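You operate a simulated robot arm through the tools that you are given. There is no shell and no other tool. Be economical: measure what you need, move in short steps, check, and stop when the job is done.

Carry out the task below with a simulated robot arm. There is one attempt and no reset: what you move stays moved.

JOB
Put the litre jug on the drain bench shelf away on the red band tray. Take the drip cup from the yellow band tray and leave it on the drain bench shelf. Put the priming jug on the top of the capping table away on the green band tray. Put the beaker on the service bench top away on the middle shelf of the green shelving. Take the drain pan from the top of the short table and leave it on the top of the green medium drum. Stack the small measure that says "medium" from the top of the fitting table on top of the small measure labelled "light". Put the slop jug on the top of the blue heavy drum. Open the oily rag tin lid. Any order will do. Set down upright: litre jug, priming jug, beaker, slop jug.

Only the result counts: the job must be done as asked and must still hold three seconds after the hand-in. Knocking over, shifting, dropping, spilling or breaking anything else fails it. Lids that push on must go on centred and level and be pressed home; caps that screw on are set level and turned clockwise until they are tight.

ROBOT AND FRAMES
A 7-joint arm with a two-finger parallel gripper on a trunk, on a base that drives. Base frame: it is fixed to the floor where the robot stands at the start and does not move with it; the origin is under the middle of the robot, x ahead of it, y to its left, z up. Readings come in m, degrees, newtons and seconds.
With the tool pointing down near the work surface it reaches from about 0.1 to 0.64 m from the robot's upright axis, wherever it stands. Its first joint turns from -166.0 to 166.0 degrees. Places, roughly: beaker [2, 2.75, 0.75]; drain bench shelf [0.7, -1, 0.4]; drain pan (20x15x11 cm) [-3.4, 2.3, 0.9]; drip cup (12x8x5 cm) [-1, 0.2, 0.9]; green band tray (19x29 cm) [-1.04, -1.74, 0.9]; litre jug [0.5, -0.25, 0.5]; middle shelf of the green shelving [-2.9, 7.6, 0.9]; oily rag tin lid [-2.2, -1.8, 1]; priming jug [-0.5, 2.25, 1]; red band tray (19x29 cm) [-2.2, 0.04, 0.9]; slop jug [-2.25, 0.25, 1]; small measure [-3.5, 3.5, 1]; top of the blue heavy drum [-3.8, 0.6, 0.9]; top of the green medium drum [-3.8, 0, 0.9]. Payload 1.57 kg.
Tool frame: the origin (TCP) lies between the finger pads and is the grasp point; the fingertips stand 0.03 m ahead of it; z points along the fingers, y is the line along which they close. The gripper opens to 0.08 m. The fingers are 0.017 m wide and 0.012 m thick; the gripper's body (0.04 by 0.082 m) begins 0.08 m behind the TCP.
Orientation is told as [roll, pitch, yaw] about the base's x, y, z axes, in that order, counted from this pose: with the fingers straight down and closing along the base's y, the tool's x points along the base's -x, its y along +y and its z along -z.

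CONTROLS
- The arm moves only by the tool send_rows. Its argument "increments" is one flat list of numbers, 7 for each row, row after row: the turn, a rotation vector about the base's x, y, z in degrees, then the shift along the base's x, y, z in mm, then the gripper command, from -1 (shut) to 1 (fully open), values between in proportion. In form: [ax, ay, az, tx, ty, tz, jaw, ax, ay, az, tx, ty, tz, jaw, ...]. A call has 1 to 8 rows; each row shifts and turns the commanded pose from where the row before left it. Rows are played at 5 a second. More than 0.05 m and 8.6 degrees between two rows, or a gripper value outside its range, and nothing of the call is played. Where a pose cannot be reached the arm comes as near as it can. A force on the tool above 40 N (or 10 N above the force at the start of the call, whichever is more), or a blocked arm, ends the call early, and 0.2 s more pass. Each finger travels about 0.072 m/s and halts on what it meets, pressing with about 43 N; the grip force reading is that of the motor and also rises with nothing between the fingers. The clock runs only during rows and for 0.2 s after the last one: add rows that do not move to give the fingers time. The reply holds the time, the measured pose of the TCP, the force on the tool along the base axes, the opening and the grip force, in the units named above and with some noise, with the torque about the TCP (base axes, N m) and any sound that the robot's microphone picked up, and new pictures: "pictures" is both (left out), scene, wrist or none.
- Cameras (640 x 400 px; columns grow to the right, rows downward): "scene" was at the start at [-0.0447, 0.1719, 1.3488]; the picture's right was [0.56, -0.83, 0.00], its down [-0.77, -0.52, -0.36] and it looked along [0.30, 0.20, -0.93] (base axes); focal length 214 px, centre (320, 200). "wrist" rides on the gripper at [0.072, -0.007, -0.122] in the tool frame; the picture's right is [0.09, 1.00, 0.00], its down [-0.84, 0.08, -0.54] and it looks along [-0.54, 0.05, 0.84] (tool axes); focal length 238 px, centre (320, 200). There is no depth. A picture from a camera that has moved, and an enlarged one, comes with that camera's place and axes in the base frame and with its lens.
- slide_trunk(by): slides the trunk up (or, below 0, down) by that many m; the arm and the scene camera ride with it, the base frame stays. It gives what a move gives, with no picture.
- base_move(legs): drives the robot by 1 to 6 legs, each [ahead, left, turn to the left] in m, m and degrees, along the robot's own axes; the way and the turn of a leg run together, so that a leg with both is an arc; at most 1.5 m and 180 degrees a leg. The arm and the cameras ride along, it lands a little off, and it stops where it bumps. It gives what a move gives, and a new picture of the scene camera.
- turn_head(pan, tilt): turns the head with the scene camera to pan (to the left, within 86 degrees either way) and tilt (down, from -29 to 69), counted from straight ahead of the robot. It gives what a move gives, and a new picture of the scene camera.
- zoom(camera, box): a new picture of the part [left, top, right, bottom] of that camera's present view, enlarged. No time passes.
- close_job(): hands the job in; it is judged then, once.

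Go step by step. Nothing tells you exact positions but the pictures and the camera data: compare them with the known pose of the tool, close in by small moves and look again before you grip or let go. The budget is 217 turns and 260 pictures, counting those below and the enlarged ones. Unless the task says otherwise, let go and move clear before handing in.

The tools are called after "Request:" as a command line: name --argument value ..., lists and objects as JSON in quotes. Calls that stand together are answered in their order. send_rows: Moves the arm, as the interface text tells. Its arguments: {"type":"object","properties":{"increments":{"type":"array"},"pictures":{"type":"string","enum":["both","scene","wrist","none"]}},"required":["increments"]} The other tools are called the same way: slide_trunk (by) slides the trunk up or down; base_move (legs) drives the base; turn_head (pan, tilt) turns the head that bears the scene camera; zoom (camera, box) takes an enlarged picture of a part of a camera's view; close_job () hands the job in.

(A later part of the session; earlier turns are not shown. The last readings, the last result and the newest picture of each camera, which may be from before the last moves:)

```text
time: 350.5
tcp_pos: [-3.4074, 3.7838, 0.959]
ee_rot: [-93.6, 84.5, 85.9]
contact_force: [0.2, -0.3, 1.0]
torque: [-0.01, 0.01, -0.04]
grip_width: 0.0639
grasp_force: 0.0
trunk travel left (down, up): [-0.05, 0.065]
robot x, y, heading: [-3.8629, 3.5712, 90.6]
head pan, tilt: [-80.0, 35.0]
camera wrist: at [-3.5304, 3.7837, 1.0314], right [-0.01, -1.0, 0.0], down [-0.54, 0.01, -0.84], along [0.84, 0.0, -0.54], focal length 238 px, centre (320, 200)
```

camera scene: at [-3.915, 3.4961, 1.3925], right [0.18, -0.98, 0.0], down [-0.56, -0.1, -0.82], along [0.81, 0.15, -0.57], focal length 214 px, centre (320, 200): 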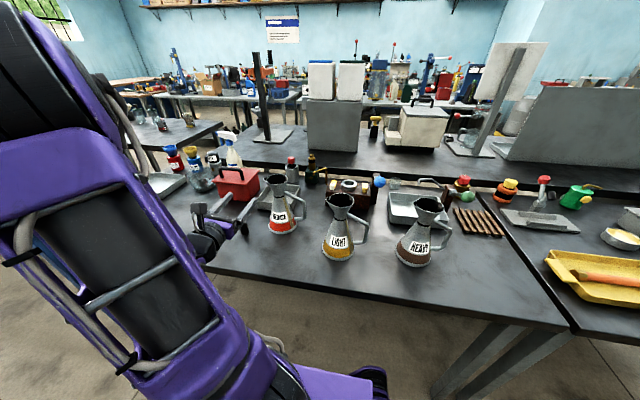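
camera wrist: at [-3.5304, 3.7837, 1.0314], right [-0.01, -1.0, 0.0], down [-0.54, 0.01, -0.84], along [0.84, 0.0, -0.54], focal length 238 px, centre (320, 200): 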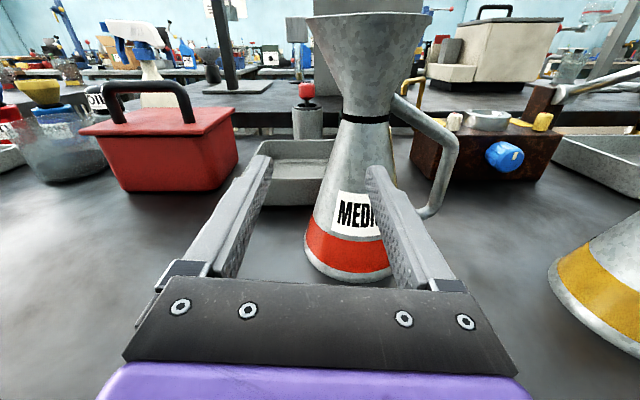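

Too close sideways; step the base back 6 cm and then align y.

Request:
base_move --legs '[[0, 0.06, -0.5]]'

Request:
send_rows --increments '[0, 0, 0, 0, -17, 2, 0.6, 0, 0, 0, 0, -16, 3, 0.6, 0, 0, 0, 0, 0, 0, 0.6]' --pictures "wrist"

```text
time: 351.8
tcp_pos: [-3.4669, 3.7779, 0.9585]
ee_rot: [-93.6, 84.6, 85.5]
contact_force: [0.0, 0.5, -0.3]
torque: [0.02, 0.02, 0.01]
grip_width: 0.0641
grasp_force: 0.1
trunk travel left (down, up): [-0.05, 0.065]
robot x, y, heading: [-3.9203, 3.5742, 90.0]
head pan, tilt: [-80.0, 35.0]
camera scene: at [-3.9761, 3.4964, 1.3925], right [0.17, -0.98, 0.0], down [-0.56, -0.1, -0.82], along [0.81, 0.14, -0.57], focal length 214 px, centre (320, 200)
```

scene: 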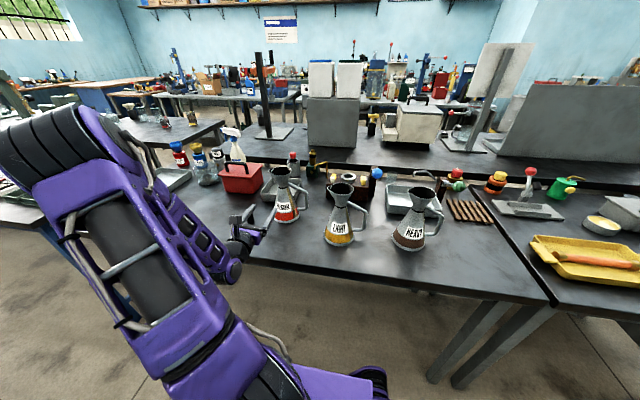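

```text
time: 352.6
tcp_pos: [-3.4682, 3.744, 0.9637]
ee_rot: [-93.7, 84.6, 85.3]
contact_force: [-0.2, 0.3, -0.1]
torque: [0.05, 0.06, -0.01]
grip_width: 0.064
grasp_force: 0.1
trunk travel left (down, up): [-0.05, 0.065]
robot x, y, heading: [-3.9233, 3.5719, 90.3]
head pan, tilt: [-80.0, 35.0]
camera wrist: at [-3.5904, 3.7456, 1.0361], right [-0.02, -1.0, 0.0], down [-0.54, 0.01, -0.84], along [0.84, -0.01, -0.54], focal length 238 px, centre (320, 200)
```

wrist: 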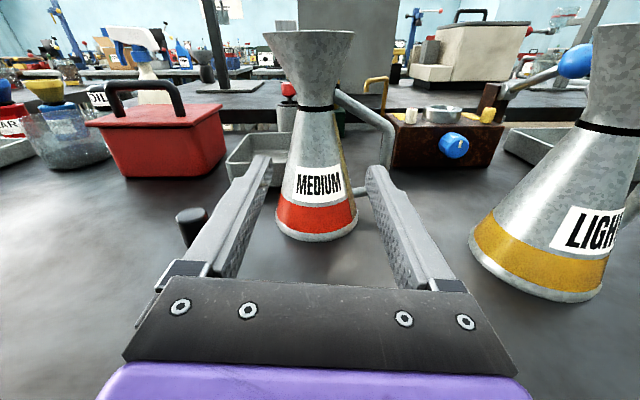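

Centred. Advance with the fingers passing both sides of the neck.

Request:
send_rows --increments '[0, 0, 0, 25, 2, 0, 0.6, 0, 0, 0, 25, 1, 0, 0.6, 0, 0, 0, 25, 1, 0, 0.6]' --pictures "wrist"

```text
time: 353.4
tcp_pos: [-3.3955, 3.7474, 0.9622]
ee_rot: [-93.7, 84.5, 85.5]
contact_force: [-0.2, -0.9, -0.3]
torque: [-0.04, 0.0, -0.02]
grip_width: 0.0641
grasp_force: 0.0
trunk travel left (down, up): [-0.05, 0.065]
robot x, y, heading: [-3.9233, 3.571, 89.9]
head pan, tilt: [-80.0, 35.0]
camera wrist: at [-3.517, 3.7496, 1.0343], right [-0.02, -1.0, 0.0], down [-0.54, 0.01, -0.84], along [0.84, -0.01, -0.54], focal length 238 px, centre (320, 200)
```

wrist: 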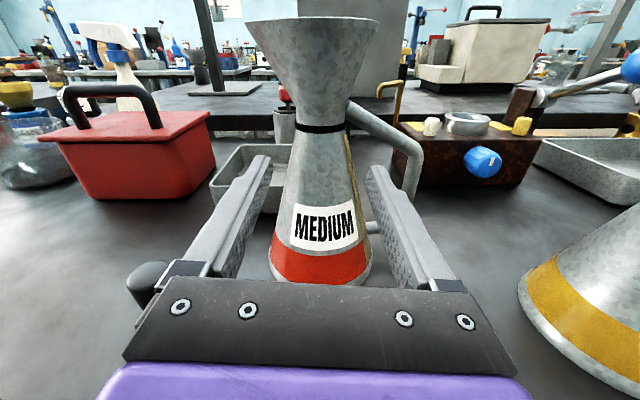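

Request:
send_rows --increments '[0, 0, 0, 15, 0, 0, 0.6, 0, 0, 0, 15, 0, 0, 0.6, 0, 0, 0, 2, 0, 0, 0.6]' --pictures "wrist"

```text
time: 354.2
tcp_pos: [-3.3633, 3.7497, 0.9627]
ee_rot: [-93.8, 84.7, 85.6]
contact_force: [0.1, -0.6, -0.3]
torque: [0.02, 0.04, 0.02]
grip_width: 0.0641
grasp_force: 0.0
trunk travel left (down, up): [-0.05, 0.065]
robot x, y, heading: [-3.9217, 3.5672, 89.8]
head pan, tilt: [-80.0, 35.0]
camera wrist: at [-3.4835, 3.7504, 1.0351], right [-0.02, -1.0, 0.0], down [-0.54, 0.01, -0.84], along [0.84, -0.01, -0.54], focal length 238 px, centre (320, 200)
```

wrist: 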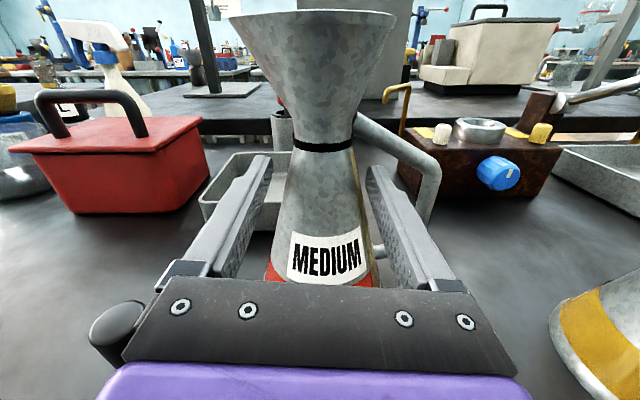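

Request:
send_rows --increments '[0, 0, 0, 12, 0, 0, 0.6, 0, 0, 0, 0, 0, 0, -0.2, 0, 0, 0, 0, 0, 0, -1, 0, 0, 0, 0, 0, 0, -1, 0, 0, 0, 0, 0, 0, -1]' --pictures "wrist"

```text
time: 355.4
tcp_pos: [-3.348, 3.7499, 0.9646]
ee_rot: [-93.7, 84.5, 85.5]
contact_force: [-0.6, -0.1, 1.0]
torque: [0.06, 0.0, -0.01]
grip_width: 0.0501
grasp_force: 43.4
trunk travel left (down, up): [-0.05, 0.065]
robot x, y, heading: [-3.9248, 3.5709, 90.0]
head pan, tilt: [-80.0, 35.0]
camera wrist: at [-3.4704, 3.7509, 1.0357], right [-0.02, -1.0, 0.0], down [-0.54, 0.01, -0.84], along [0.84, -0.01, -0.54], focal length 238 px, centre (320, 200)
```

wrist: 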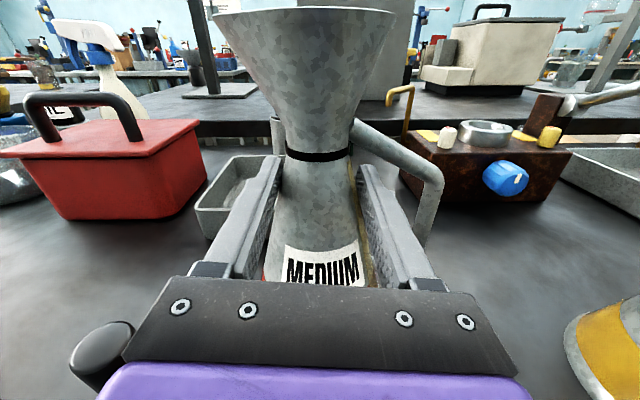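

Gripped on the cone (50 mm). Lift well above the LIGHT measure's top.

Request:
send_rows --increments '[0, 0, 0, 0, 0, 20, -1, 0, 0, 0, 0, 0, 35, -1, 0, 0, 0, 0, 0, 40, -1, 0, 0, 0, 0, 0, 40, -1, 0, 0, 0, 0, 0, 40, -1, 0, 0, 0, 0, 0, 40, -1, 0, 0, 0, 0, 0, 35, -1, 0, 0, 0, 0, 0, 10, -1]' --pictures "wrist"

```text
time: 357.2
tcp_pos: [-3.3512, 3.7514, 1.2246]
ee_rot: [-93.1, 84.6, 86.1]
contact_force: [0.6, -0.5, -2.7]
torque: [-0.03, 0.08, 0.01]
grip_width: 0.0502
grasp_force: 43.2
trunk travel left (down, up): [-0.05, 0.065]
robot x, y, heading: [-3.9259, 3.5708, 90.2]
head pan, tilt: [-80.0, 35.0]
camera wrist: at [-3.4717, 3.7531, 1.2971], right [-0.01, -1.0, 0.0], down [-0.54, 0.01, -0.84], along [0.84, -0.01, -0.54], focal length 238 px, centre (320, 200)
```

wrist: 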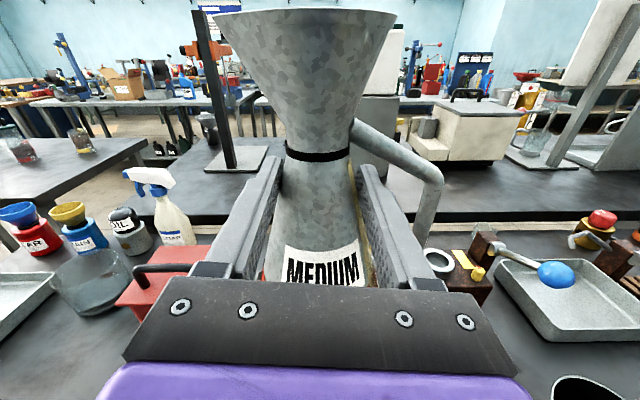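

Move the base back and left so MEDIUM comes over LIGHT (≈(−3.437, 3.522)).

Request:
base_move --legs '[[-0.22, 0.08, 0]]'

Request:
zoom --camera "wrist" --box '[0, 0, 640, 400]'

Request:
zoom --camera "scene" --box '[180, 80, 400, 260]'

```text
time: 359.0
tcp_pos: [-3.4311, 3.5302, 1.2243]
ee_rot: [-93.7, 84.6, 85.9]
contact_force: [0.0, 0.6, -3.1]
torque: [0.0, 0.04, -0.01]
grip_width: 0.0498
grasp_force: 43.4
trunk travel left (down, up): [-0.05, 0.065]
robot x, y, heading: [-4.0006, 3.3424, 90.5]
head pan, tilt: [-80.0, 35.0]
camera scene: at [-4.0555, 3.2725, 1.3925], right [0.18, -0.98, 0.0], down [-0.56, -0.1, -0.82], along [0.81, 0.15, -0.57], focal length 214 px, centre (320, 200)
```

scene: 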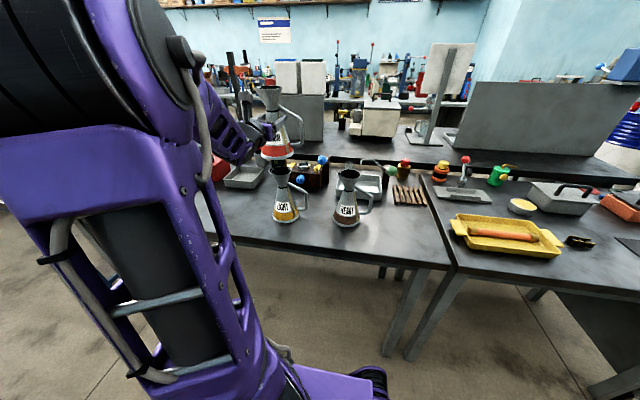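

```text
1.00 times, centred on (320, 200) of wrist (not enlarged: the box is as wide or as high as the picture)
camera zoom: at [-3.5525, 3.5317, 1.2968], right [-0.01, -1.0, 0.0], down [-0.54, 0.01, -0.84], along [0.84, -0.01, -0.54], focal length 238 px, centre (320, 200)
```

zoom: 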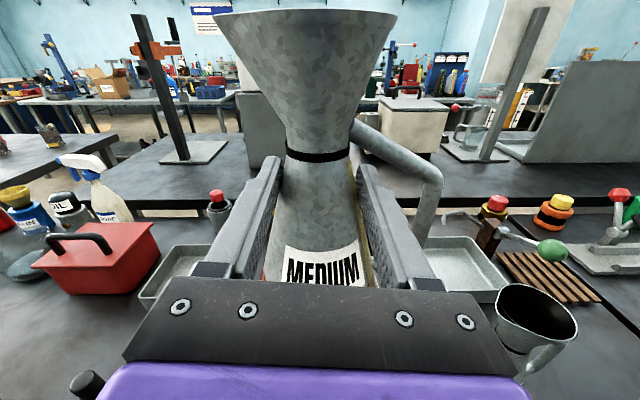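

```text
2.22 times, centred on (290, 170) of scene
camera zoom: at [-4.0555, 3.2725, 1.3925], right [0.18, -0.98, 0.0], down [-0.56, -0.1, -0.82], along [0.81, 0.15, -0.57], focal length 477 px, centre (387, 267)
```

zoom: 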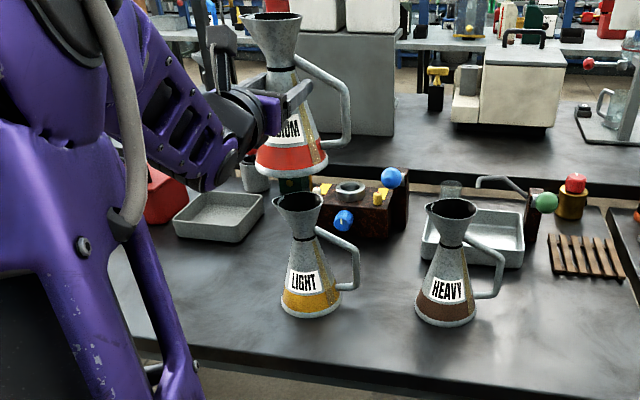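

LIGHT's axis is (−3.439, 3.520), rim z≈1.053; MEDIUM hangs upright at (−3.431, 3.529). Shift and lower.

Request:
send_rows --increments '[0, 0, 0, -8, -9, 0, -1, 0, 0, 0, 0, 0, -20, -1, 0, 0, 0, 0, 0, -20, -1, 0, 0, 0, 0, 0, -10, -1, 0, 0, 0, 0, 0, 0, -1]' --pictures "none"

Request:
zoom --camera "scene" --box '[220, 100, 340, 240]'

```text
time: 360.2
tcp_pos: [-3.4371, 3.5208, 1.175]
ee_rot: [-93.5, 84.6, 86.1]
contact_force: [0.7, 0.3, -2.4]
torque: [-0.03, 0.03, 0.04]
grip_width: 0.0499
grasp_force: 42.9
trunk travel left (down, up): [-0.05, 0.065]
robot x, y, heading: [-4.0012, 3.349, 90.0]
head pan, tilt: [-80.0, 35.0]
```

```text
2.86 times, centred on (280, 170) of scene
camera zoom: at [-4.0555, 3.2724, 1.3925], right [0.18, -0.98, 0.0], down [-0.56, -0.1, -0.82], along [0.81, 0.15, -0.57], focal length 613 px, centre (434, 286)
```

zoom: 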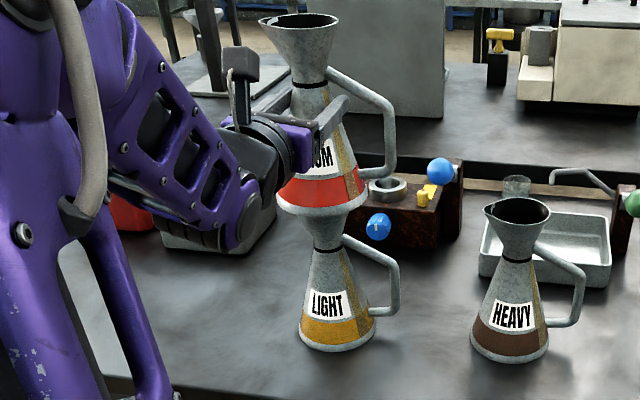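

Well aligned. Lower in small steps.

Request:
send_rows --increments '[0, 0, 0, -1, 0, -5, -1, 0, 0, 0, 0, 0, -4, -1, 0, 0, 0, 0, 0, 0, -1]' --pictures "none"

Request:
send_rows --increments '[0, 0, 0, 0, 0, -3, -1, 0, 0, 0, 0, 0, 0, -1]' --pictures "none"

Request:
send_rows --increments '[0, 0, 0, 0, 0, -2.5, -1, 0, 0, 0, 0, 0, 0, -1]' --pictures "none"

```text
time: 361.0
tcp_pos: [-3.438, 3.5215, 1.165]
ee_rot: [-93.4, 84.6, 86.0]
contact_force: [-0.1, -0.2, -1.2]
torque: [0.01, 0.02, 0.02]
grip_width: 0.0498
grasp_force: 42.7
trunk travel left (down, up): [-0.05, 0.065]
robot x, y, heading: [-4.0042, 3.3446, 90.1]
head pan, tilt: [-80.0, 35.0]
```

```text
time: 361.6
tcp_pos: [-3.4391, 3.521, 1.1628]
ee_rot: [-93.4, 84.5, 86.1]
contact_force: [0.7, 0.3, -2.3]
torque: [0.02, 0.01, -0.03]
grip_width: 0.0498
grasp_force: 42.8
trunk travel left (down, up): [-0.05, 0.065]
robot x, y, heading: [-4.0011, 3.3454, 90.4]
head pan, tilt: [-80.0, 35.0]
```

```text
time: 362.2
tcp_pos: [-3.4387, 3.5223, 1.1607]
ee_rot: [-94.9, 84.6, 84.5]
contact_force: [-0.5, 0.0, 2.7]
torque: [-0.07, 0.01, -0.01]
grip_width: 0.0499
grasp_force: 42.6
trunk travel left (down, up): [-0.05, 0.065]
robot x, y, heading: [-4.0002, 3.3471, 90.3]
head pan, tilt: [-80.0, 35.0]
```

Contact, weight is borne by LIGHT. Release gently and look.

Request:
send_rows --increments '[0, 0, 0, 0, 0, 0, 0.3, 0, 0, 0, 0, 0, 0, 0.4, 0, 0, 0, 0, 0, 0, 0.5, 0, 0, 0, 0, 0, 0, 0.5]' --pictures "none"

Request:
zoom --camera "scene" --box '[220, 100, 340, 240]'

```text
time: 363.2
tcp_pos: [-3.441, 3.5217, 1.1595]
ee_rot: [-93.6, 84.6, 85.8]
contact_force: [-0.5, 0.7, -0.3]
torque: [-0.03, 0.01, 0.01]
grip_width: 0.0601
grasp_force: 0.1
trunk travel left (down, up): [-0.05, 0.065]
robot x, y, heading: [-4.0006, 3.3439, 90.2]
head pan, tilt: [-80.0, 35.0]
```

```text
2.86 times, centred on (280, 170) of scene
camera zoom: at [-4.0557, 3.2723, 1.3925], right [0.18, -0.98, 0.0], down [-0.56, -0.1, -0.82], along [0.81, 0.15, -0.57], focal length 613 px, centre (434, 286)
```

zoom: 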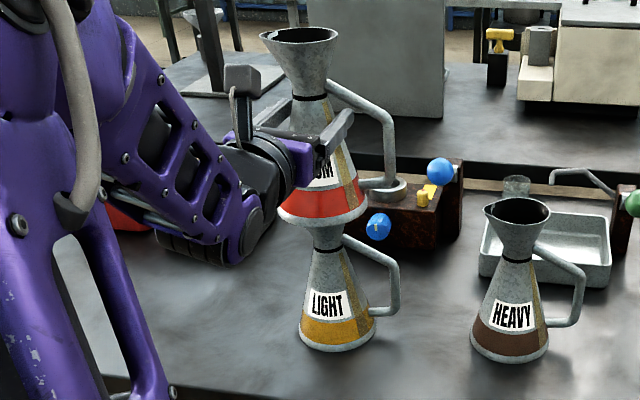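

Stacked. Retreat straight west.

Request:
send_rows --increments '[0, 0, 0, -15, 0, 0, 0.5, 0, 0, 0, -25, 0, 0, 0.5, 0, 0, 0, -25, 0, 0, 0.5, 0, 0, 0, -25, 0, 0, 0.5, 0, 0, 0, -20, 0, 0, 0.5]' --pictures "wrist"

```text
time: 364.4
tcp_pos: [-3.5495, 3.5238, 1.1608]
ee_rot: [-93.5, 84.8, 85.8]
contact_force: [0.1, 0.4, 0.7]
torque: [0.0, 0.03, -0.05]
grip_width: 0.0599
grasp_force: 0.0
trunk travel left (down, up): [-0.05, 0.065]
robot x, y, heading: [-3.9993, 3.3472, 90.2]
head pan, tilt: [-80.0, 35.0]
camera wrist: at [-3.6708, 3.5241, 1.2335], right [-0.01, -1.0, 0.0], down [-0.54, 0.01, -0.84], along [0.84, -0.01, -0.54], focal length 238 px, centre (320, 200)
```

wrist: 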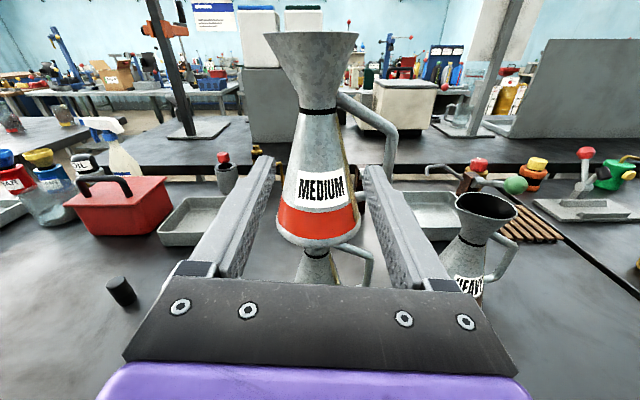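

MEDIUM stands stably on LIGHT. Next the priming jug on the capping table's south end: back out south, go east along the corridor.

Request:
base_move --legs '[[-1.0, 0, 0], [-1.05, 0, 0], [0, -1.2, 0], [0, -1.2, 2], [0, -1.0, 0]]'

```text
time: 407.0
tcp_pos: [-0.1362, 1.6764, 1.1615]
ee_rot: [-93.6, 84.7, 91.5]
contact_force: [0.0, 0.1, 0.0]
torque: [0.0, -0.02, 0.03]
grip_width: 0.0599
grasp_force: 0.1
trunk travel left (down, up): [-0.05, 0.065]
robot x, y, heading: [-0.5676, 1.457, 95.7]
head pan, tilt: [-80.0, 35.0]
camera scene: at [-0.6159, 1.3769, 1.3925], right [0.28, -0.96, 0.0], down [-0.55, -0.16, -0.82], along [0.79, 0.23, -0.57], focal length 214 px, centre (320, 200)
```

scene: 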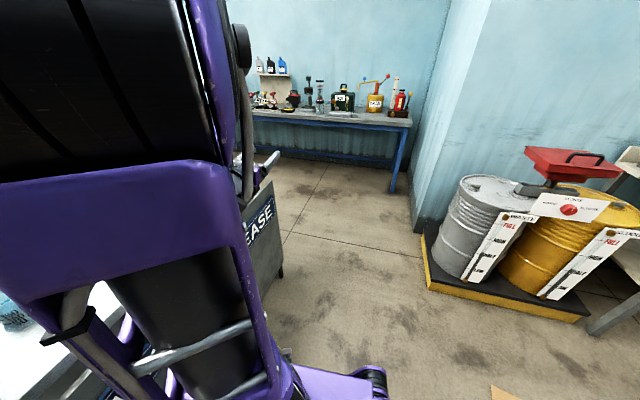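

Request:
base_move --legs '[[-0.15, 0, 0], [0, 0, 84.3]]'

Request:
zoom --camera "wrist" --box '[0, 0, 640, 400]'

```text
time: 412.1
tcp_pos: [-0.7366, 1.7594, 1.1608]
ee_rot: [-93.6, 84.6, 176.8]
contact_force: [0.0, -0.3, 0.0]
torque: [-0.03, 0.0, 0.0]
grip_width: 0.06
grasp_force: 0.1
trunk travel left (down, up): [-0.05, 0.065]
robot x, y, heading: [-0.5553, 1.3105, -178.9]
head pan, tilt: [-80.0, 35.0]
camera scene: at [-0.4794, 1.2583, 1.3925], right [0.98, 0.19, 0.0], down [0.11, -0.56, -0.82], along [-0.16, 0.8, -0.57], focal length 214 px, centre (320, 200)
```

scene: 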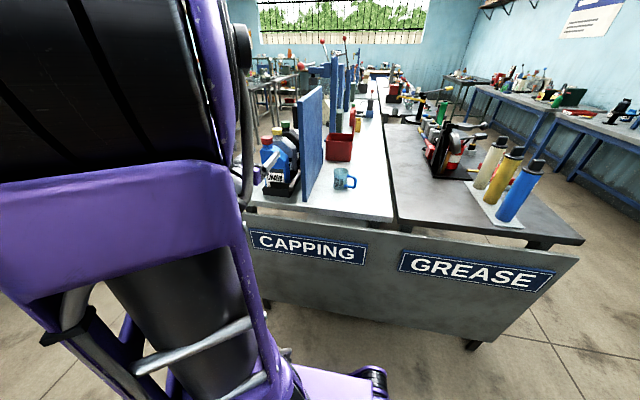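

```text
1.00 times, centred on (320, 200) of wrist (not enlarged: the box is as wide or as high as the picture)
camera zoom: at [-0.736, 1.6373, 1.2336], right [1.0, 0.01, 0.0], down [0.0, -0.54, -0.84], along [-0.01, 0.84, -0.54], focal length 238 px, centre (320, 200)
```

zoom: 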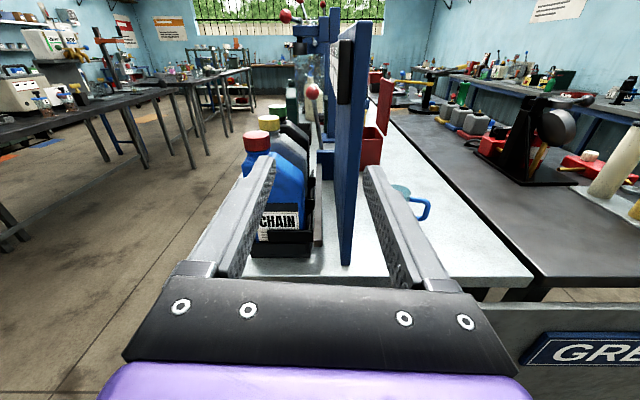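

The small light-blue jug with a blue handle on the capping side is the priming jug. Enlarge.

Request:
zoom --camera "scene" --box '[300, 140, 390, 210]'

Request:
zoom --camera "wrist" --box '[370, 160, 470, 240]'

```text
5.71 times, centred on (345, 175) of scene
camera zoom: at [-0.4794, 1.2583, 1.3925], right [0.98, 0.19, 0.0], down [0.11, -0.56, -0.82], along [-0.16, 0.8, -0.57], focal length 1226 px, centre (177, 343)
```

zoom: 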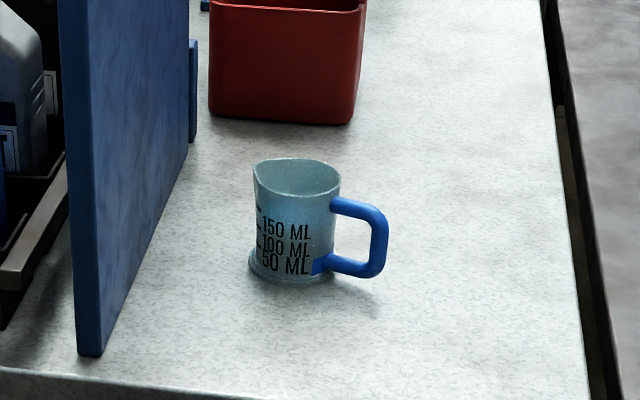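

```text
5.00 times, centred on (420, 200) of wrist
camera zoom: at [-0.736, 1.6373, 1.2336], right [1.0, 0.01, 0.0], down [0.0, -0.54, -0.84], along [-0.01, 0.84, -0.54], focal length 1192 px, centre (-180, 200)
```

zoom: 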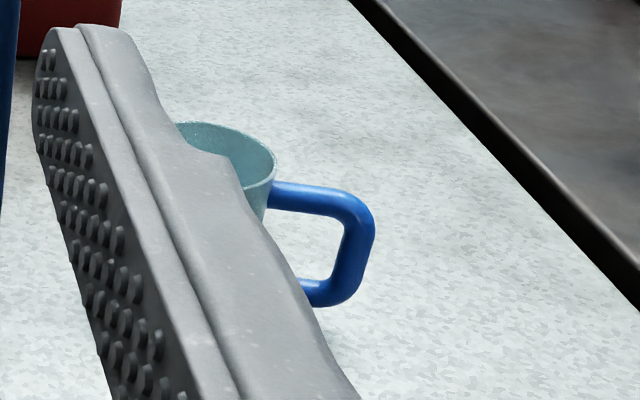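

The priming jug stands at ≈(−0.553, 2.10) on z≈0.875, its handle bar at ≈(−0.487, 2.104, 0.91) pointing east. I'll bring the base nearer, then pitch the tool down with closing roughly along y.

Request:
base_move --legs '[[-0.24, -0.2, -1]]'

Request:
send_rows --increments '[-4.286, 5.108, -5.108, 0, 0, 5, 0.3, -4.286, 5.108, -5.108, 0, 0, 5, 0.3, -4.286, 5.108, -5.108, 0, 0, 5, 0.3, -4.286, 5.108, -5.108, 0, 0, 5, 0.3, -4.286, 5.108, -5.108, 0, 0, 0, 0.3, -4.286, 5.108, -5.108, 0, 0, 0, 0.3, -4.286, 5.108, -5.108, 0, 0, 0, 0.3, -4.286, 5.108, -5.108, 0, 0, 0, 0.3]' --pictures "none"

Request:
send_rows --increments '[-4.286, 5.108, -5.108, 0, 0, 0, 0.3, -4.286, 5.108, -5.108, 0, 0, 0, 0.3, -4.286, 5.108, -5.108, 0, 0, 0, 0.3, -4.286, 5.108, -5.108, 0, 0, 0, 0.3, -4.286, 5.108, -5.108, 0, 0, 0, 0.3, -4.286, 5.108, -5.108, 0, 0, 0, 0.3, -4.286, 5.108, -5.108, 0, 0, 0, 0.3]' --pictures "wrist"

```text
time: 414.6
tcp_pos: [-0.49, 1.9582, 1.1618]
ee_rot: [-93.6, 84.6, 175.7]
contact_force: [0.6, 0.1, -0.4]
torque: [0.0, -0.01, 0.02]
grip_width: 0.0598
grasp_force: 0.1
trunk travel left (down, up): [-0.05, 0.065]
robot x, y, heading: [-0.3142, 1.5082, -179.6]
head pan, tilt: [-80.0, 35.0]
camera scene: at [-0.2394, 1.4527, 1.3925], right [0.98, 0.18, 0.0], down [0.1, -0.56, -0.82], along [-0.14, 0.81, -0.57], focal length 214 px, centre (320, 200)
```

scene: 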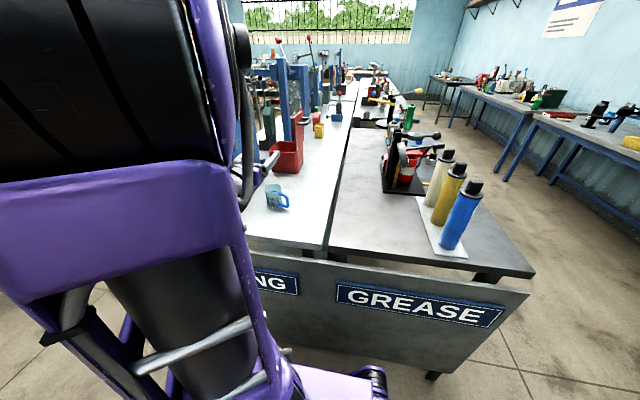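

```text
time: 416.4
tcp_pos: [-0.4873, 1.9594, 1.1807]
ee_rot: [-30.9, 35.4, -168.0]
contact_force: [-0.2, 0.4, 0.9]
torque: [0.01, 0.0, 0.0]
grip_width: 0.0519
grasp_force: 0.0
trunk travel left (down, up): [-0.05, 0.065]
robot x, y, heading: [-0.311, 1.5029, -179.6]
head pan, tilt: [-80.0, 35.0]
```

```text
time: 418.0
tcp_pos: [-0.4886, 1.9581, 1.1836]
ee_rot: [0.7, 0.4, 164.4]
contact_force: [0.6, 0.2, 0.1]
torque: [-0.04, 0.03, -0.02]
grip_width: 0.0519
grasp_force: 0.0
trunk travel left (down, up): [-0.05, 0.065]
robot x, y, heading: [-0.3132, 1.5059, -179.9]
head pan, tilt: [-80.0, 35.0]
camera wrist: at [-0.4171, 1.9471, 1.3046], right [-0.18, -0.98, 0.01], down [-0.83, 0.16, 0.54], along [-0.53, 0.08, -0.84], focal length 238 px, centre (320, 200)
```

wrist: 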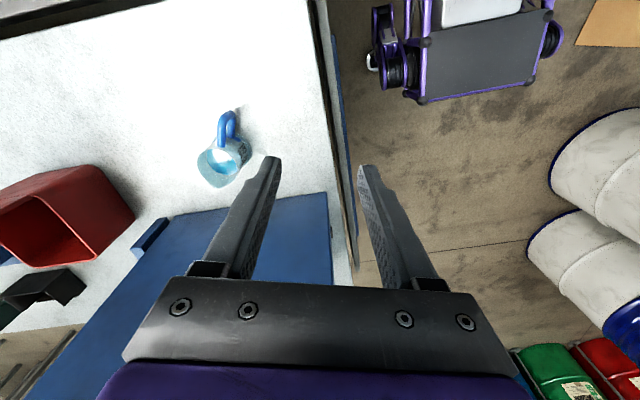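

Tool is down and nearly aligned with the handle. Move over the bar.

Request:
send_rows --increments '[0, 0, 0, 0, 35, 0, 0.3, 0, 0, 0, 0, 35, 0, 0.3, 0, 0, 0, 0, 35, -20, 0.3, 0, 0, 0, 0, 37, -30, 0.3, 0, 0, 0, 0, 0, -30, 0.3]' --pictures "wrist"

Request:
zoom --camera "wrist" --box '[240, 40, 400, 180]'

```text
time: 419.2
tcp_pos: [-0.486, 2.0991, 1.104]
ee_rot: [0.7, 0.4, 164.5]
contact_force: [0.2, 0.1, -1.2]
torque: [0.0, -0.02, -0.01]
grip_width: 0.0519
grasp_force: 0.0
trunk travel left (down, up): [-0.05, 0.065]
robot x, y, heading: [-0.3122, 1.5067, -179.6]
head pan, tilt: [-80.0, 35.0]
camera wrist: at [-0.4156, 2.0891, 1.2266], right [-0.18, -0.98, 0.02], down [-0.83, 0.16, 0.54], along [-0.53, 0.08, -0.84], focal length 238 px, centre (320, 200)
```

wrist: 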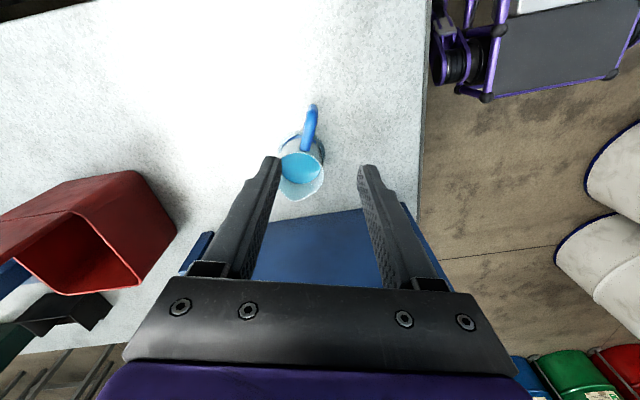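

```text
2.86 times, centred on (320, 110) of wrist
camera zoom: at [-0.4156, 2.0891, 1.2266], right [-0.18, -0.98, 0.02], down [-0.83, 0.16, 0.54], along [-0.53, 0.08, -0.84], focal length 681 px, centre (320, 457)
```

zoom: 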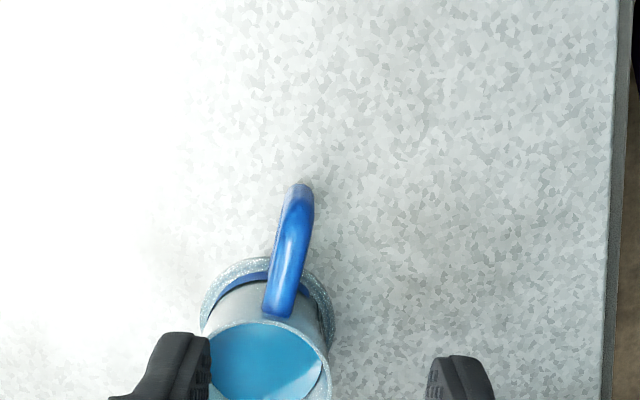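

Bar at ≈(−0.483, 2.104), handle azimuth ≈ −22°. Align yaw by −7° and descend.

Request:
send_rows --increments '[0, 0, -7, 2, 5, -30, 0.2, 0, 0, 0, 0, 0, -30, 0.2, 0, 0, 0, 0, 0, -30, 0.2, 0, 0, 0, 0, 0, -30, 0.2, 0, 0, 0, 0, 0, -30, 0.2, 0, 0, 0, 0, 0, -30, 0.2]' --pictures "wrist"

```text
time: 420.6
tcp_pos: [-0.4862, 2.1034, 0.924]
ee_rot: [0.8, 0.4, 157.5]
contact_force: [0.0, -0.6, 0.8]
torque: [-0.02, 0.0, -0.03]
grip_width: 0.0483
grasp_force: 0.0
trunk travel left (down, up): [-0.05, 0.065]
robot x, y, heading: [-0.3141, 1.5033, -179.7]
head pan, tilt: [-80.0, 35.0]
camera wrist: at [-0.4171, 2.0841, 1.0469], right [-0.3, -0.96, 0.01], down [-0.8, 0.26, 0.54], along [-0.52, 0.15, -0.84], focal length 238 px, centre (320, 200)
```

wrist: 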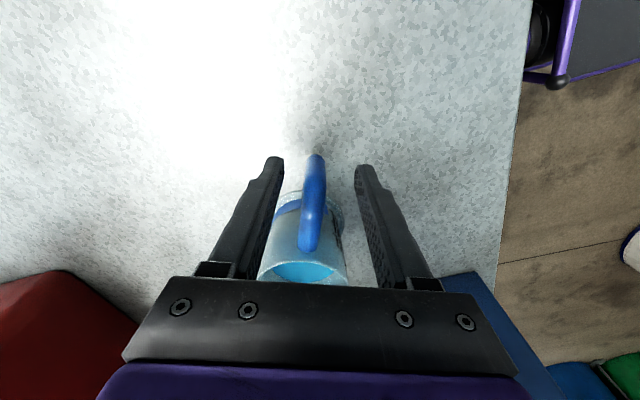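

Request:
send_rows --increments '[0, 0, 0, 2, 0, 0, 0.2, 0, 0, 0, 0, 0, 0, -1, 0, 0, 0, 0, 0, 0, -1, 0, 0, 0, 0, 0, 0, -1, 0, 0, 0, 0, 0, 0, -1]' --pictures "none"

Request:
send_rows --increments '[0, 0, 0, 0, 0, 8, -1, 0, 0, 0, 0, 0, 12, -1, 0, 0, 0, 0, 0, 20, -1, 0, 0, 0, 0, 0, 0, -1]' --pictures "wrist"

```text
time: 421.8
tcp_pos: [-0.4827, 2.105, 0.9249]
ee_rot: [0.8, 0.3, 157.5]
contact_force: [0.1, 0.2, 0.2]
torque: [0.19, -0.03, -0.06]
grip_width: 0.0137
grasp_force: 30.4
trunk travel left (down, up): [-0.05, 0.065]
robot x, y, heading: [-0.3149, 1.5038, -179.9]
head pan, tilt: [-80.0, 35.0]
```

```text
time: 422.8
tcp_pos: [-0.4848, 2.1064, 0.9627]
ee_rot: [0.8, 0.4, 157.5]
contact_force: [-0.1, 0.1, -3.0]
torque: [-0.08, -0.15, -0.01]
grip_width: 0.0136
grasp_force: 30.6
trunk travel left (down, up): [-0.05, 0.065]
robot x, y, heading: [-0.312, 1.5038, -180.1]
head pan, tilt: [-80.0, 35.0]
camera wrist: at [-0.4147, 2.0875, 1.0857], right [-0.3, -0.96, 0.01], down [-0.8, 0.26, 0.54], along [-0.52, 0.15, -0.84], focal length 238 px, centre (320, 200)
```

wrist: 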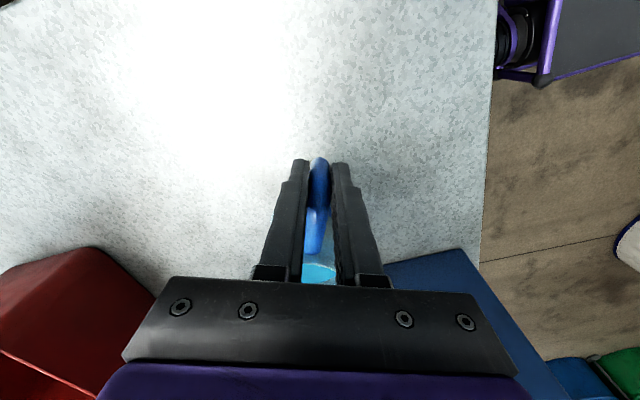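

Held. Raise, retract, then turn to face south and drive down the east aisle.

Request:
send_rows --increments '[0, 0, 0, 0, 0, 40, -1, 0, 0, 0, 0, 0, 40, -1, 0, 0, 0, 0, 0, 40, -1, 0, 0, 0, 0, -20, 40, -1, 0, 0, 0, 0, -35, 30, -1, 0, 0, 0, 0, -45, 0, -1, 0, 0, 0, 0, -45, 0, -1]' --pictures "none"

Request:
base_move --legs '[[-0.15, 0.2, 0], [0, 0, 90], [1.3, 0, 0], [1.35, 0, 0]]'

```text
time: 424.4
tcp_pos: [-0.4848, 1.9607, 1.1522]
ee_rot: [0.7, 0.3, 157.5]
contact_force: [0.9, -0.1, -2.5]
torque: [-0.1, -0.14, -0.01]
grip_width: 0.0134
grasp_force: 30.5
trunk travel left (down, up): [-0.05, 0.065]
robot x, y, heading: [-0.3148, 1.5049, -179.9]
head pan, tilt: [-80.0, 35.0]
```

```text
time: 443.6
tcp_pos: [-0.5354, -1.5855, 1.153]
ee_rot: [0.9, 0.4, -109.3]
contact_force: [0.2, 0.3, -2.4]
torque: [0.19, -0.04, 0.02]
grip_width: 0.0136
grasp_force: 29.8
trunk travel left (down, up): [-0.05, 0.065]
robot x, y, heading: [-0.09, -1.3866, -86.6]
head pan, tilt: [-80.0, 35.0]
camera scene: at [-0.0426, -1.3099, 1.3925], right [-0.23, 0.97, 0.0], down [0.56, 0.13, -0.82], along [-0.8, -0.19, -0.57], focal length 214 px, centre (320, 200)
```

scene: 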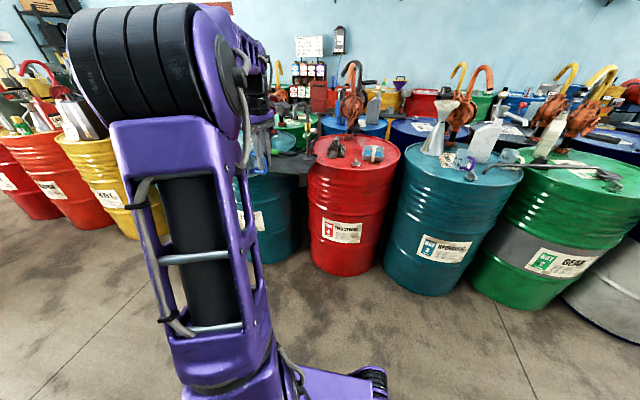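

Request:
zoom --camera "wrist" --box '[0, 0, 640, 400]'

Request:
turn_head --pan -40 --tilt 40

```text
1.00 times, centred on (320, 200) of wrist (not enlarged: the box is as wide or as high as the picture)
camera zoom: at [-0.5193, -1.5156, 1.2752], right [0.97, -0.24, 0.01], down [-0.21, -0.82, 0.54], along [-0.12, -0.52, -0.84], focal length 238 px, centre (320, 200)
```

zoom: 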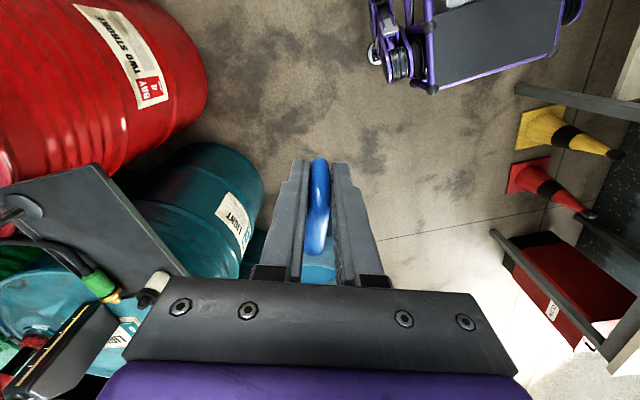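

```text
time: 444.7
tcp_pos: [-0.5355, -1.5842, 1.1528]
ee_rot: [0.8, 0.4, -109.2]
contact_force: [-0.1, -0.1, -3.1]
torque: [0.15, -0.05, -0.02]
grip_width: 0.0137
grasp_force: 29.8
trunk travel left (down, up): [-0.05, 0.065]
robot x, y, heading: [-0.0917, -1.3866, -86.6]
head pan, tilt: [-40.0, 40.0]
camera scene: at [-0.0077, -1.3577, 1.3849], right [-0.8, 0.6, 0.0], down [0.38, 0.52, -0.77], along [-0.46, -0.61, -0.64], focal length 214 px, centre (320, 200)
```

scene: 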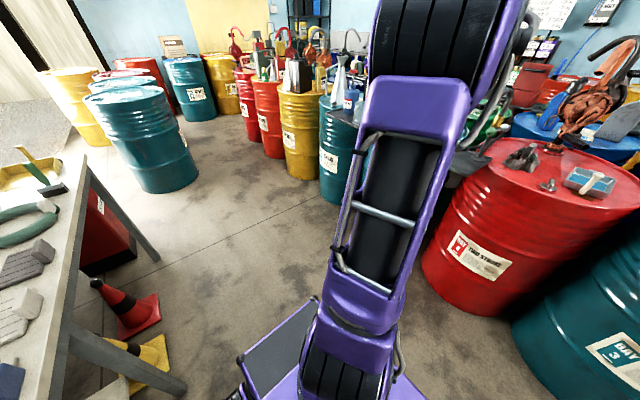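

The green tray's east edge is at x≈−0.92, y −1.585…−1.875. Move closer to see what is on it.

Request:
base_move --legs '[[0, -0.24, -3.4]]'

Request:
zoom --camera "wrist" --box '[0, 0, 640, 400]'

```text
time: 447.6
tcp_pos: [-0.7863, -1.567, 1.1534]
ee_rot: [0.9, 0.4, -112.6]
contact_force: [0.2, 0.5, -2.2]
torque: [0.15, -0.07, -0.02]
grip_width: 0.0137
grasp_force: 29.7
trunk travel left (down, up): [-0.05, 0.065]
robot x, y, heading: [-0.3309, -1.3947, -89.6]
head pan, tilt: [-40.0, 40.0]
camera scene: at [-0.2453, -1.3699, 1.3849], right [-0.77, 0.64, 0.0], down [0.41, 0.49, -0.77], along [-0.49, -0.59, -0.64], focal length 214 px, centre (320, 200)
```

scene: 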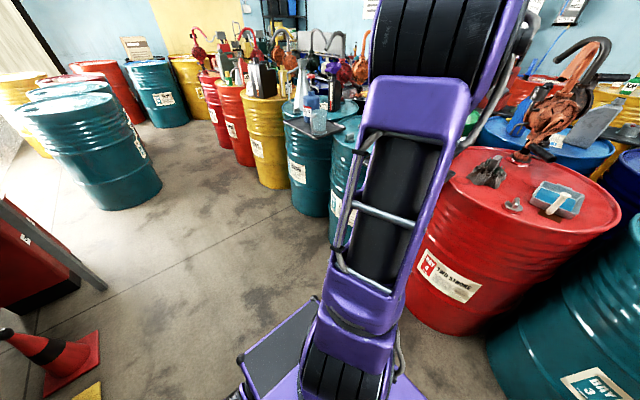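

```text
1.00 times, centred on (320, 200) of wrist (not enlarged: the box is as wide or as high as the picture)
camera zoom: at [-0.7651, -1.4985, 1.2752], right [0.96, -0.3, 0.01], down [-0.26, -0.8, 0.54], along [-0.15, -0.52, -0.84], focal length 238 px, centre (320, 200)
```

zoom: 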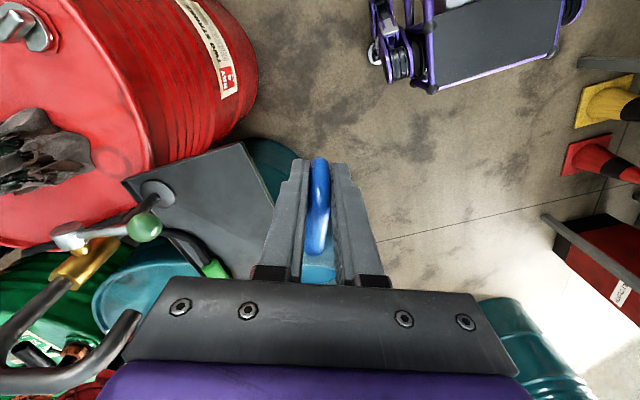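

Request:
zoom --camera "wrist" --box '[30, 120, 310, 295]'

Request:
turn_head --pan -86 --tilt 40

```text
2.29 times, centred on (170, 208) of wrist
camera zoom: at [-0.7651, -1.4985, 1.2752], right [0.96, -0.3, 0.01], down [-0.26, -0.8, 0.54], along [-0.15, -0.52, -0.84], focal length 545 px, centre (663, 183)
```

zoom: 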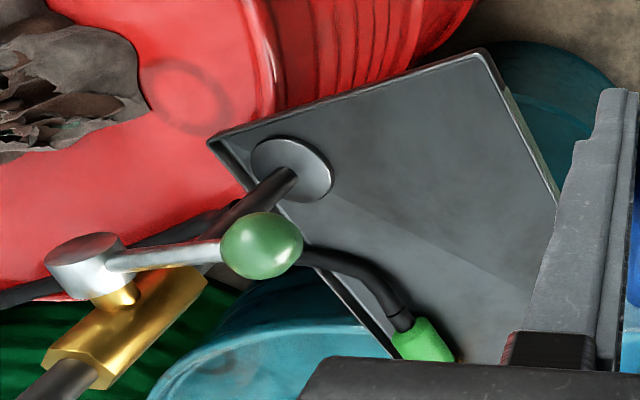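

```text
time: 448.7
tcp_pos: [-0.7844, -1.5674, 1.1513]
ee_rot: [0.8, 0.5, -112.5]
contact_force: [0.0, 2.0, -2.0]
torque: [0.12, -0.06, 0.02]
grip_width: 0.0138
grasp_force: 30.1
trunk travel left (down, up): [-0.05, 0.065]
robot x, y, heading: [-0.3297, -1.3967, -90.0]
head pan, tilt: [-85.9, 40.0]
camera scene: at [-0.2757, -1.3109, 1.3849], right [-0.07, 1.0, 0.0], down [0.64, 0.05, -0.77], along [-0.76, -0.06, -0.64], focal length 214 px, centre (320, 200)
```

scene: 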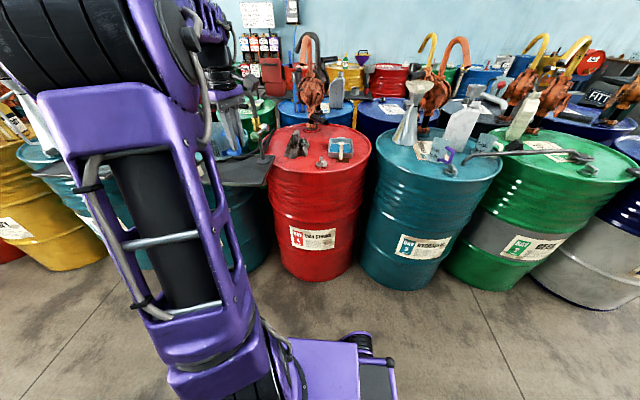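

Request:
zoom --camera "scene" --box '[200, 80, 300, 200]'

```text
3.33 times, centred on (250, 140) of scene
camera zoom: at [-0.2757, -1.3109, 1.3849], right [-0.07, 1.0, 0.0], down [0.64, 0.05, -0.77], along [-0.76, -0.06, -0.64], focal length 715 px, centre (553, 400)
```

zoom: 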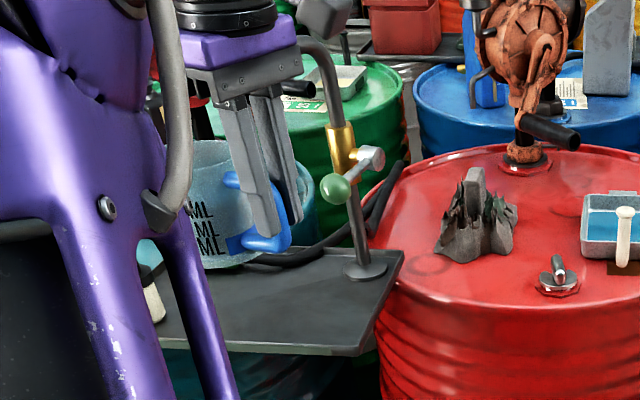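

A filling tap stands on the tray's north-west (spout tip ≈(−1.02, −1.665, 1.12)), so the free spot is the south-east part, jug centre ≈(−0.972, −1.775). Reposition the base south, then check before lowering.

Request:
base_move --legs '[[0.15, -0.05, 0]]'

Request:
zoom --camera "wrist" --box '[0, 0, 640, 400]'

```text
time: 450.1
tcp_pos: [-0.8352, -1.7176, 1.1527]
ee_rot: [0.7, 0.5, -112.4]
contact_force: [1.0, -0.3, -2.1]
torque: [0.16, -0.06, -0.02]
grip_width: 0.0136
grasp_force: 29.9
trunk travel left (down, up): [-0.05, 0.065]
robot x, y, heading: [-0.3788, -1.5456, -89.8]
head pan, tilt: [-85.9, 40.0]
camera scene: at [-0.3258, -1.4606, 1.3849], right [-0.07, 1.0, 0.0], down [0.64, 0.05, -0.77], along [-0.76, -0.06, -0.64], focal length 214 px, centre (320, 200)
```

scene: 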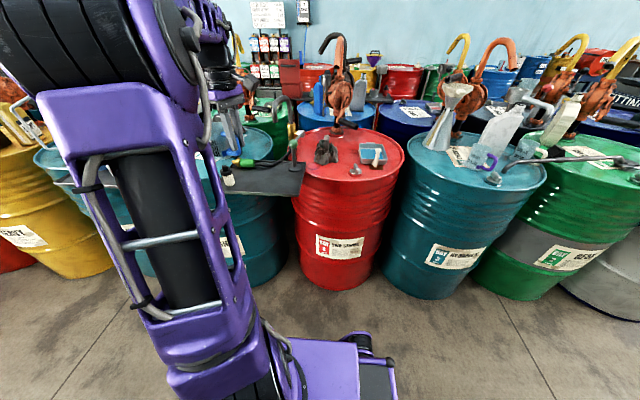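

```text
1.00 times, centred on (320, 200) of wrist (not enlarged: the box is as wide or as high as the picture)
camera zoom: at [-0.815, -1.6489, 1.2753], right [0.96, -0.29, 0.01], down [-0.26, -0.8, 0.54], along [-0.15, -0.52, -0.84], focal length 238 px, centre (320, 200)
```

zoom: 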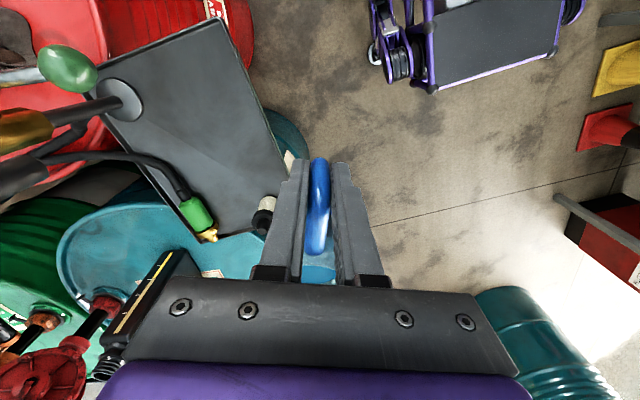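

Tray layout is clear: place the jug at ≈(−0.975, −1.765). To keep the gripper away from the tap spout I'll yaw the jug −45° first, then move over.

Request:
send_rows --increments '[0, 0, -7.5, 0, 0, 0, -1, 0, 0, -7.5, 0, 0, 0, -1, 0, 0, -7.5, 0, 0, 0, -1, 0, 0, -7.5, 0, 0, 0, -1, 0, 0, -7.5, 0, 0, 0, -1, 0, 0, -7.5, 0, 0, 0, -1]' --pictures "none"

Request:
send_rows --increments '[0, 0, 0, -25, -7, 0, -1, 0, 0, 0, -25, -7, -10, -1, 0, 0, 0, -28, -7, -20, -1, 0, 0, 0, 0, 0, -30, -1]' --pictures "wrist"

Request:
zoom --camera "scene" --box '[190, 90, 310, 220]'

```text
time: 451.6
tcp_pos: [-0.835, -1.7179, 1.1528]
ee_rot: [0.9, 0.4, -157.5]
contact_force: [-0.2, 0.1, -1.7]
torque: [0.07, -0.12, 0.02]
grip_width: 0.0136
grasp_force: 30.3
trunk travel left (down, up): [-0.05, 0.065]
robot x, y, heading: [-0.3828, -1.547, -89.8]
head pan, tilt: [-85.9, 40.0]
```

```text
time: 452.6
tcp_pos: [-0.911, -1.7374, 1.0915]
ee_rot: [0.7, 0.4, -157.4]
contact_force: [0.2, 0.3, -1.6]
torque: [0.07, -0.17, 0.0]
grip_width: 0.0138
grasp_force: 30.3
trunk travel left (down, up): [-0.05, 0.065]
robot x, y, heading: [-0.38, -1.5478, -89.9]
head pan, tilt: [-85.9, 40.0]
camera wrist: at [-0.8482, -1.7023, 1.2139], right [0.47, -0.88, 0.01], down [-0.75, -0.39, 0.54], along [-0.47, -0.26, -0.84], focal length 238 px, centre (320, 200)
```

wrist: 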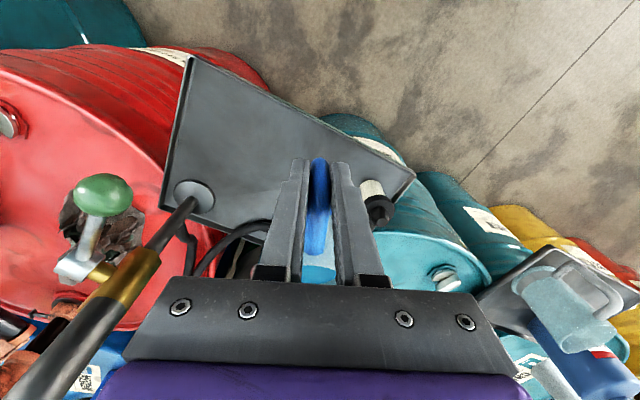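

```text
3.08 times, centred on (250, 155) of scene
camera zoom: at [-0.326, -1.4607, 1.3849], right [-0.07, 1.0, 0.0], down [0.64, 0.05, -0.77], along [-0.76, -0.06, -0.64], focal length 660 px, centre (535, 338)
```

zoom: 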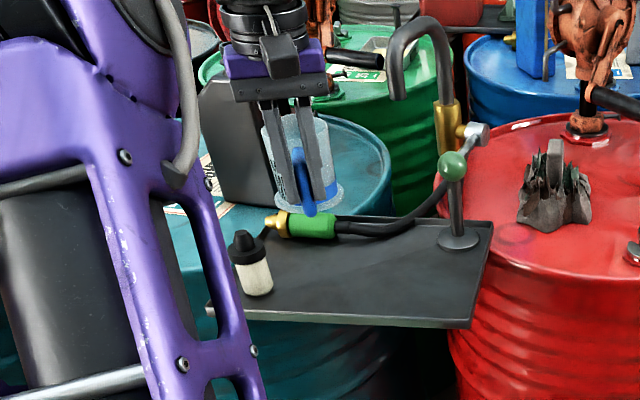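

The spot is free, but the fingers would come down right over the tray lip; shift 35 mm further inward, then lower.

Request:
send_rows --increments '[0, 0, 0, -35, 0, 0, -1, 0, 0, 0, 0, 0, -30, -1, 0, 0, 0, 0, 0, -30, -1, 0, 0, 0, 0, 0, -30, -1, 0, 0, 0, 0, 0, -20, -1, 0, 0, 0, 0, 0, -10, -1, 0, 0, 0, 0, 0, 0, -1]' --pictures "none"

Request:
zoom --camera "scene" --box '[190, 90, 310, 220]'

```text
time: 454.1
tcp_pos: [-0.9467, -1.7373, 0.9715]
ee_rot: [0.7, 0.3, -157.4]
contact_force: [1.3, -0.4, -3.2]
torque: [0.07, -0.17, 0.02]
grip_width: 0.014
grasp_force: 30.8
trunk travel left (down, up): [-0.05, 0.065]
robot x, y, heading: [-0.3792, -1.5461, -89.8]
head pan, tilt: [-85.9, 40.0]
```

```text
3.08 times, centred on (250, 155) of scene
camera zoom: at [-0.3259, -1.4606, 1.3849], right [-0.07, 1.0, 0.0], down [0.64, 0.05, -0.77], along [-0.76, -0.06, -0.64], focal length 660 px, centre (535, 338)
```

zoom: 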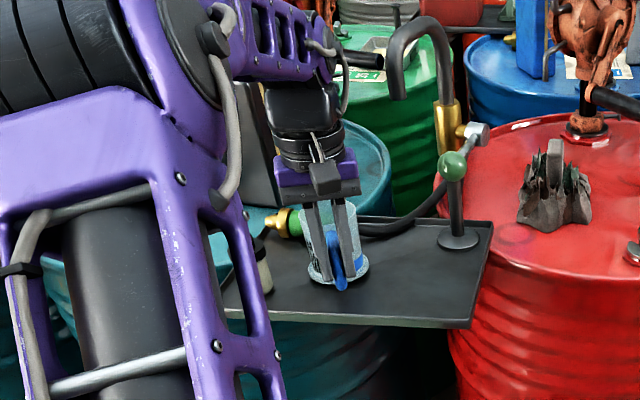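

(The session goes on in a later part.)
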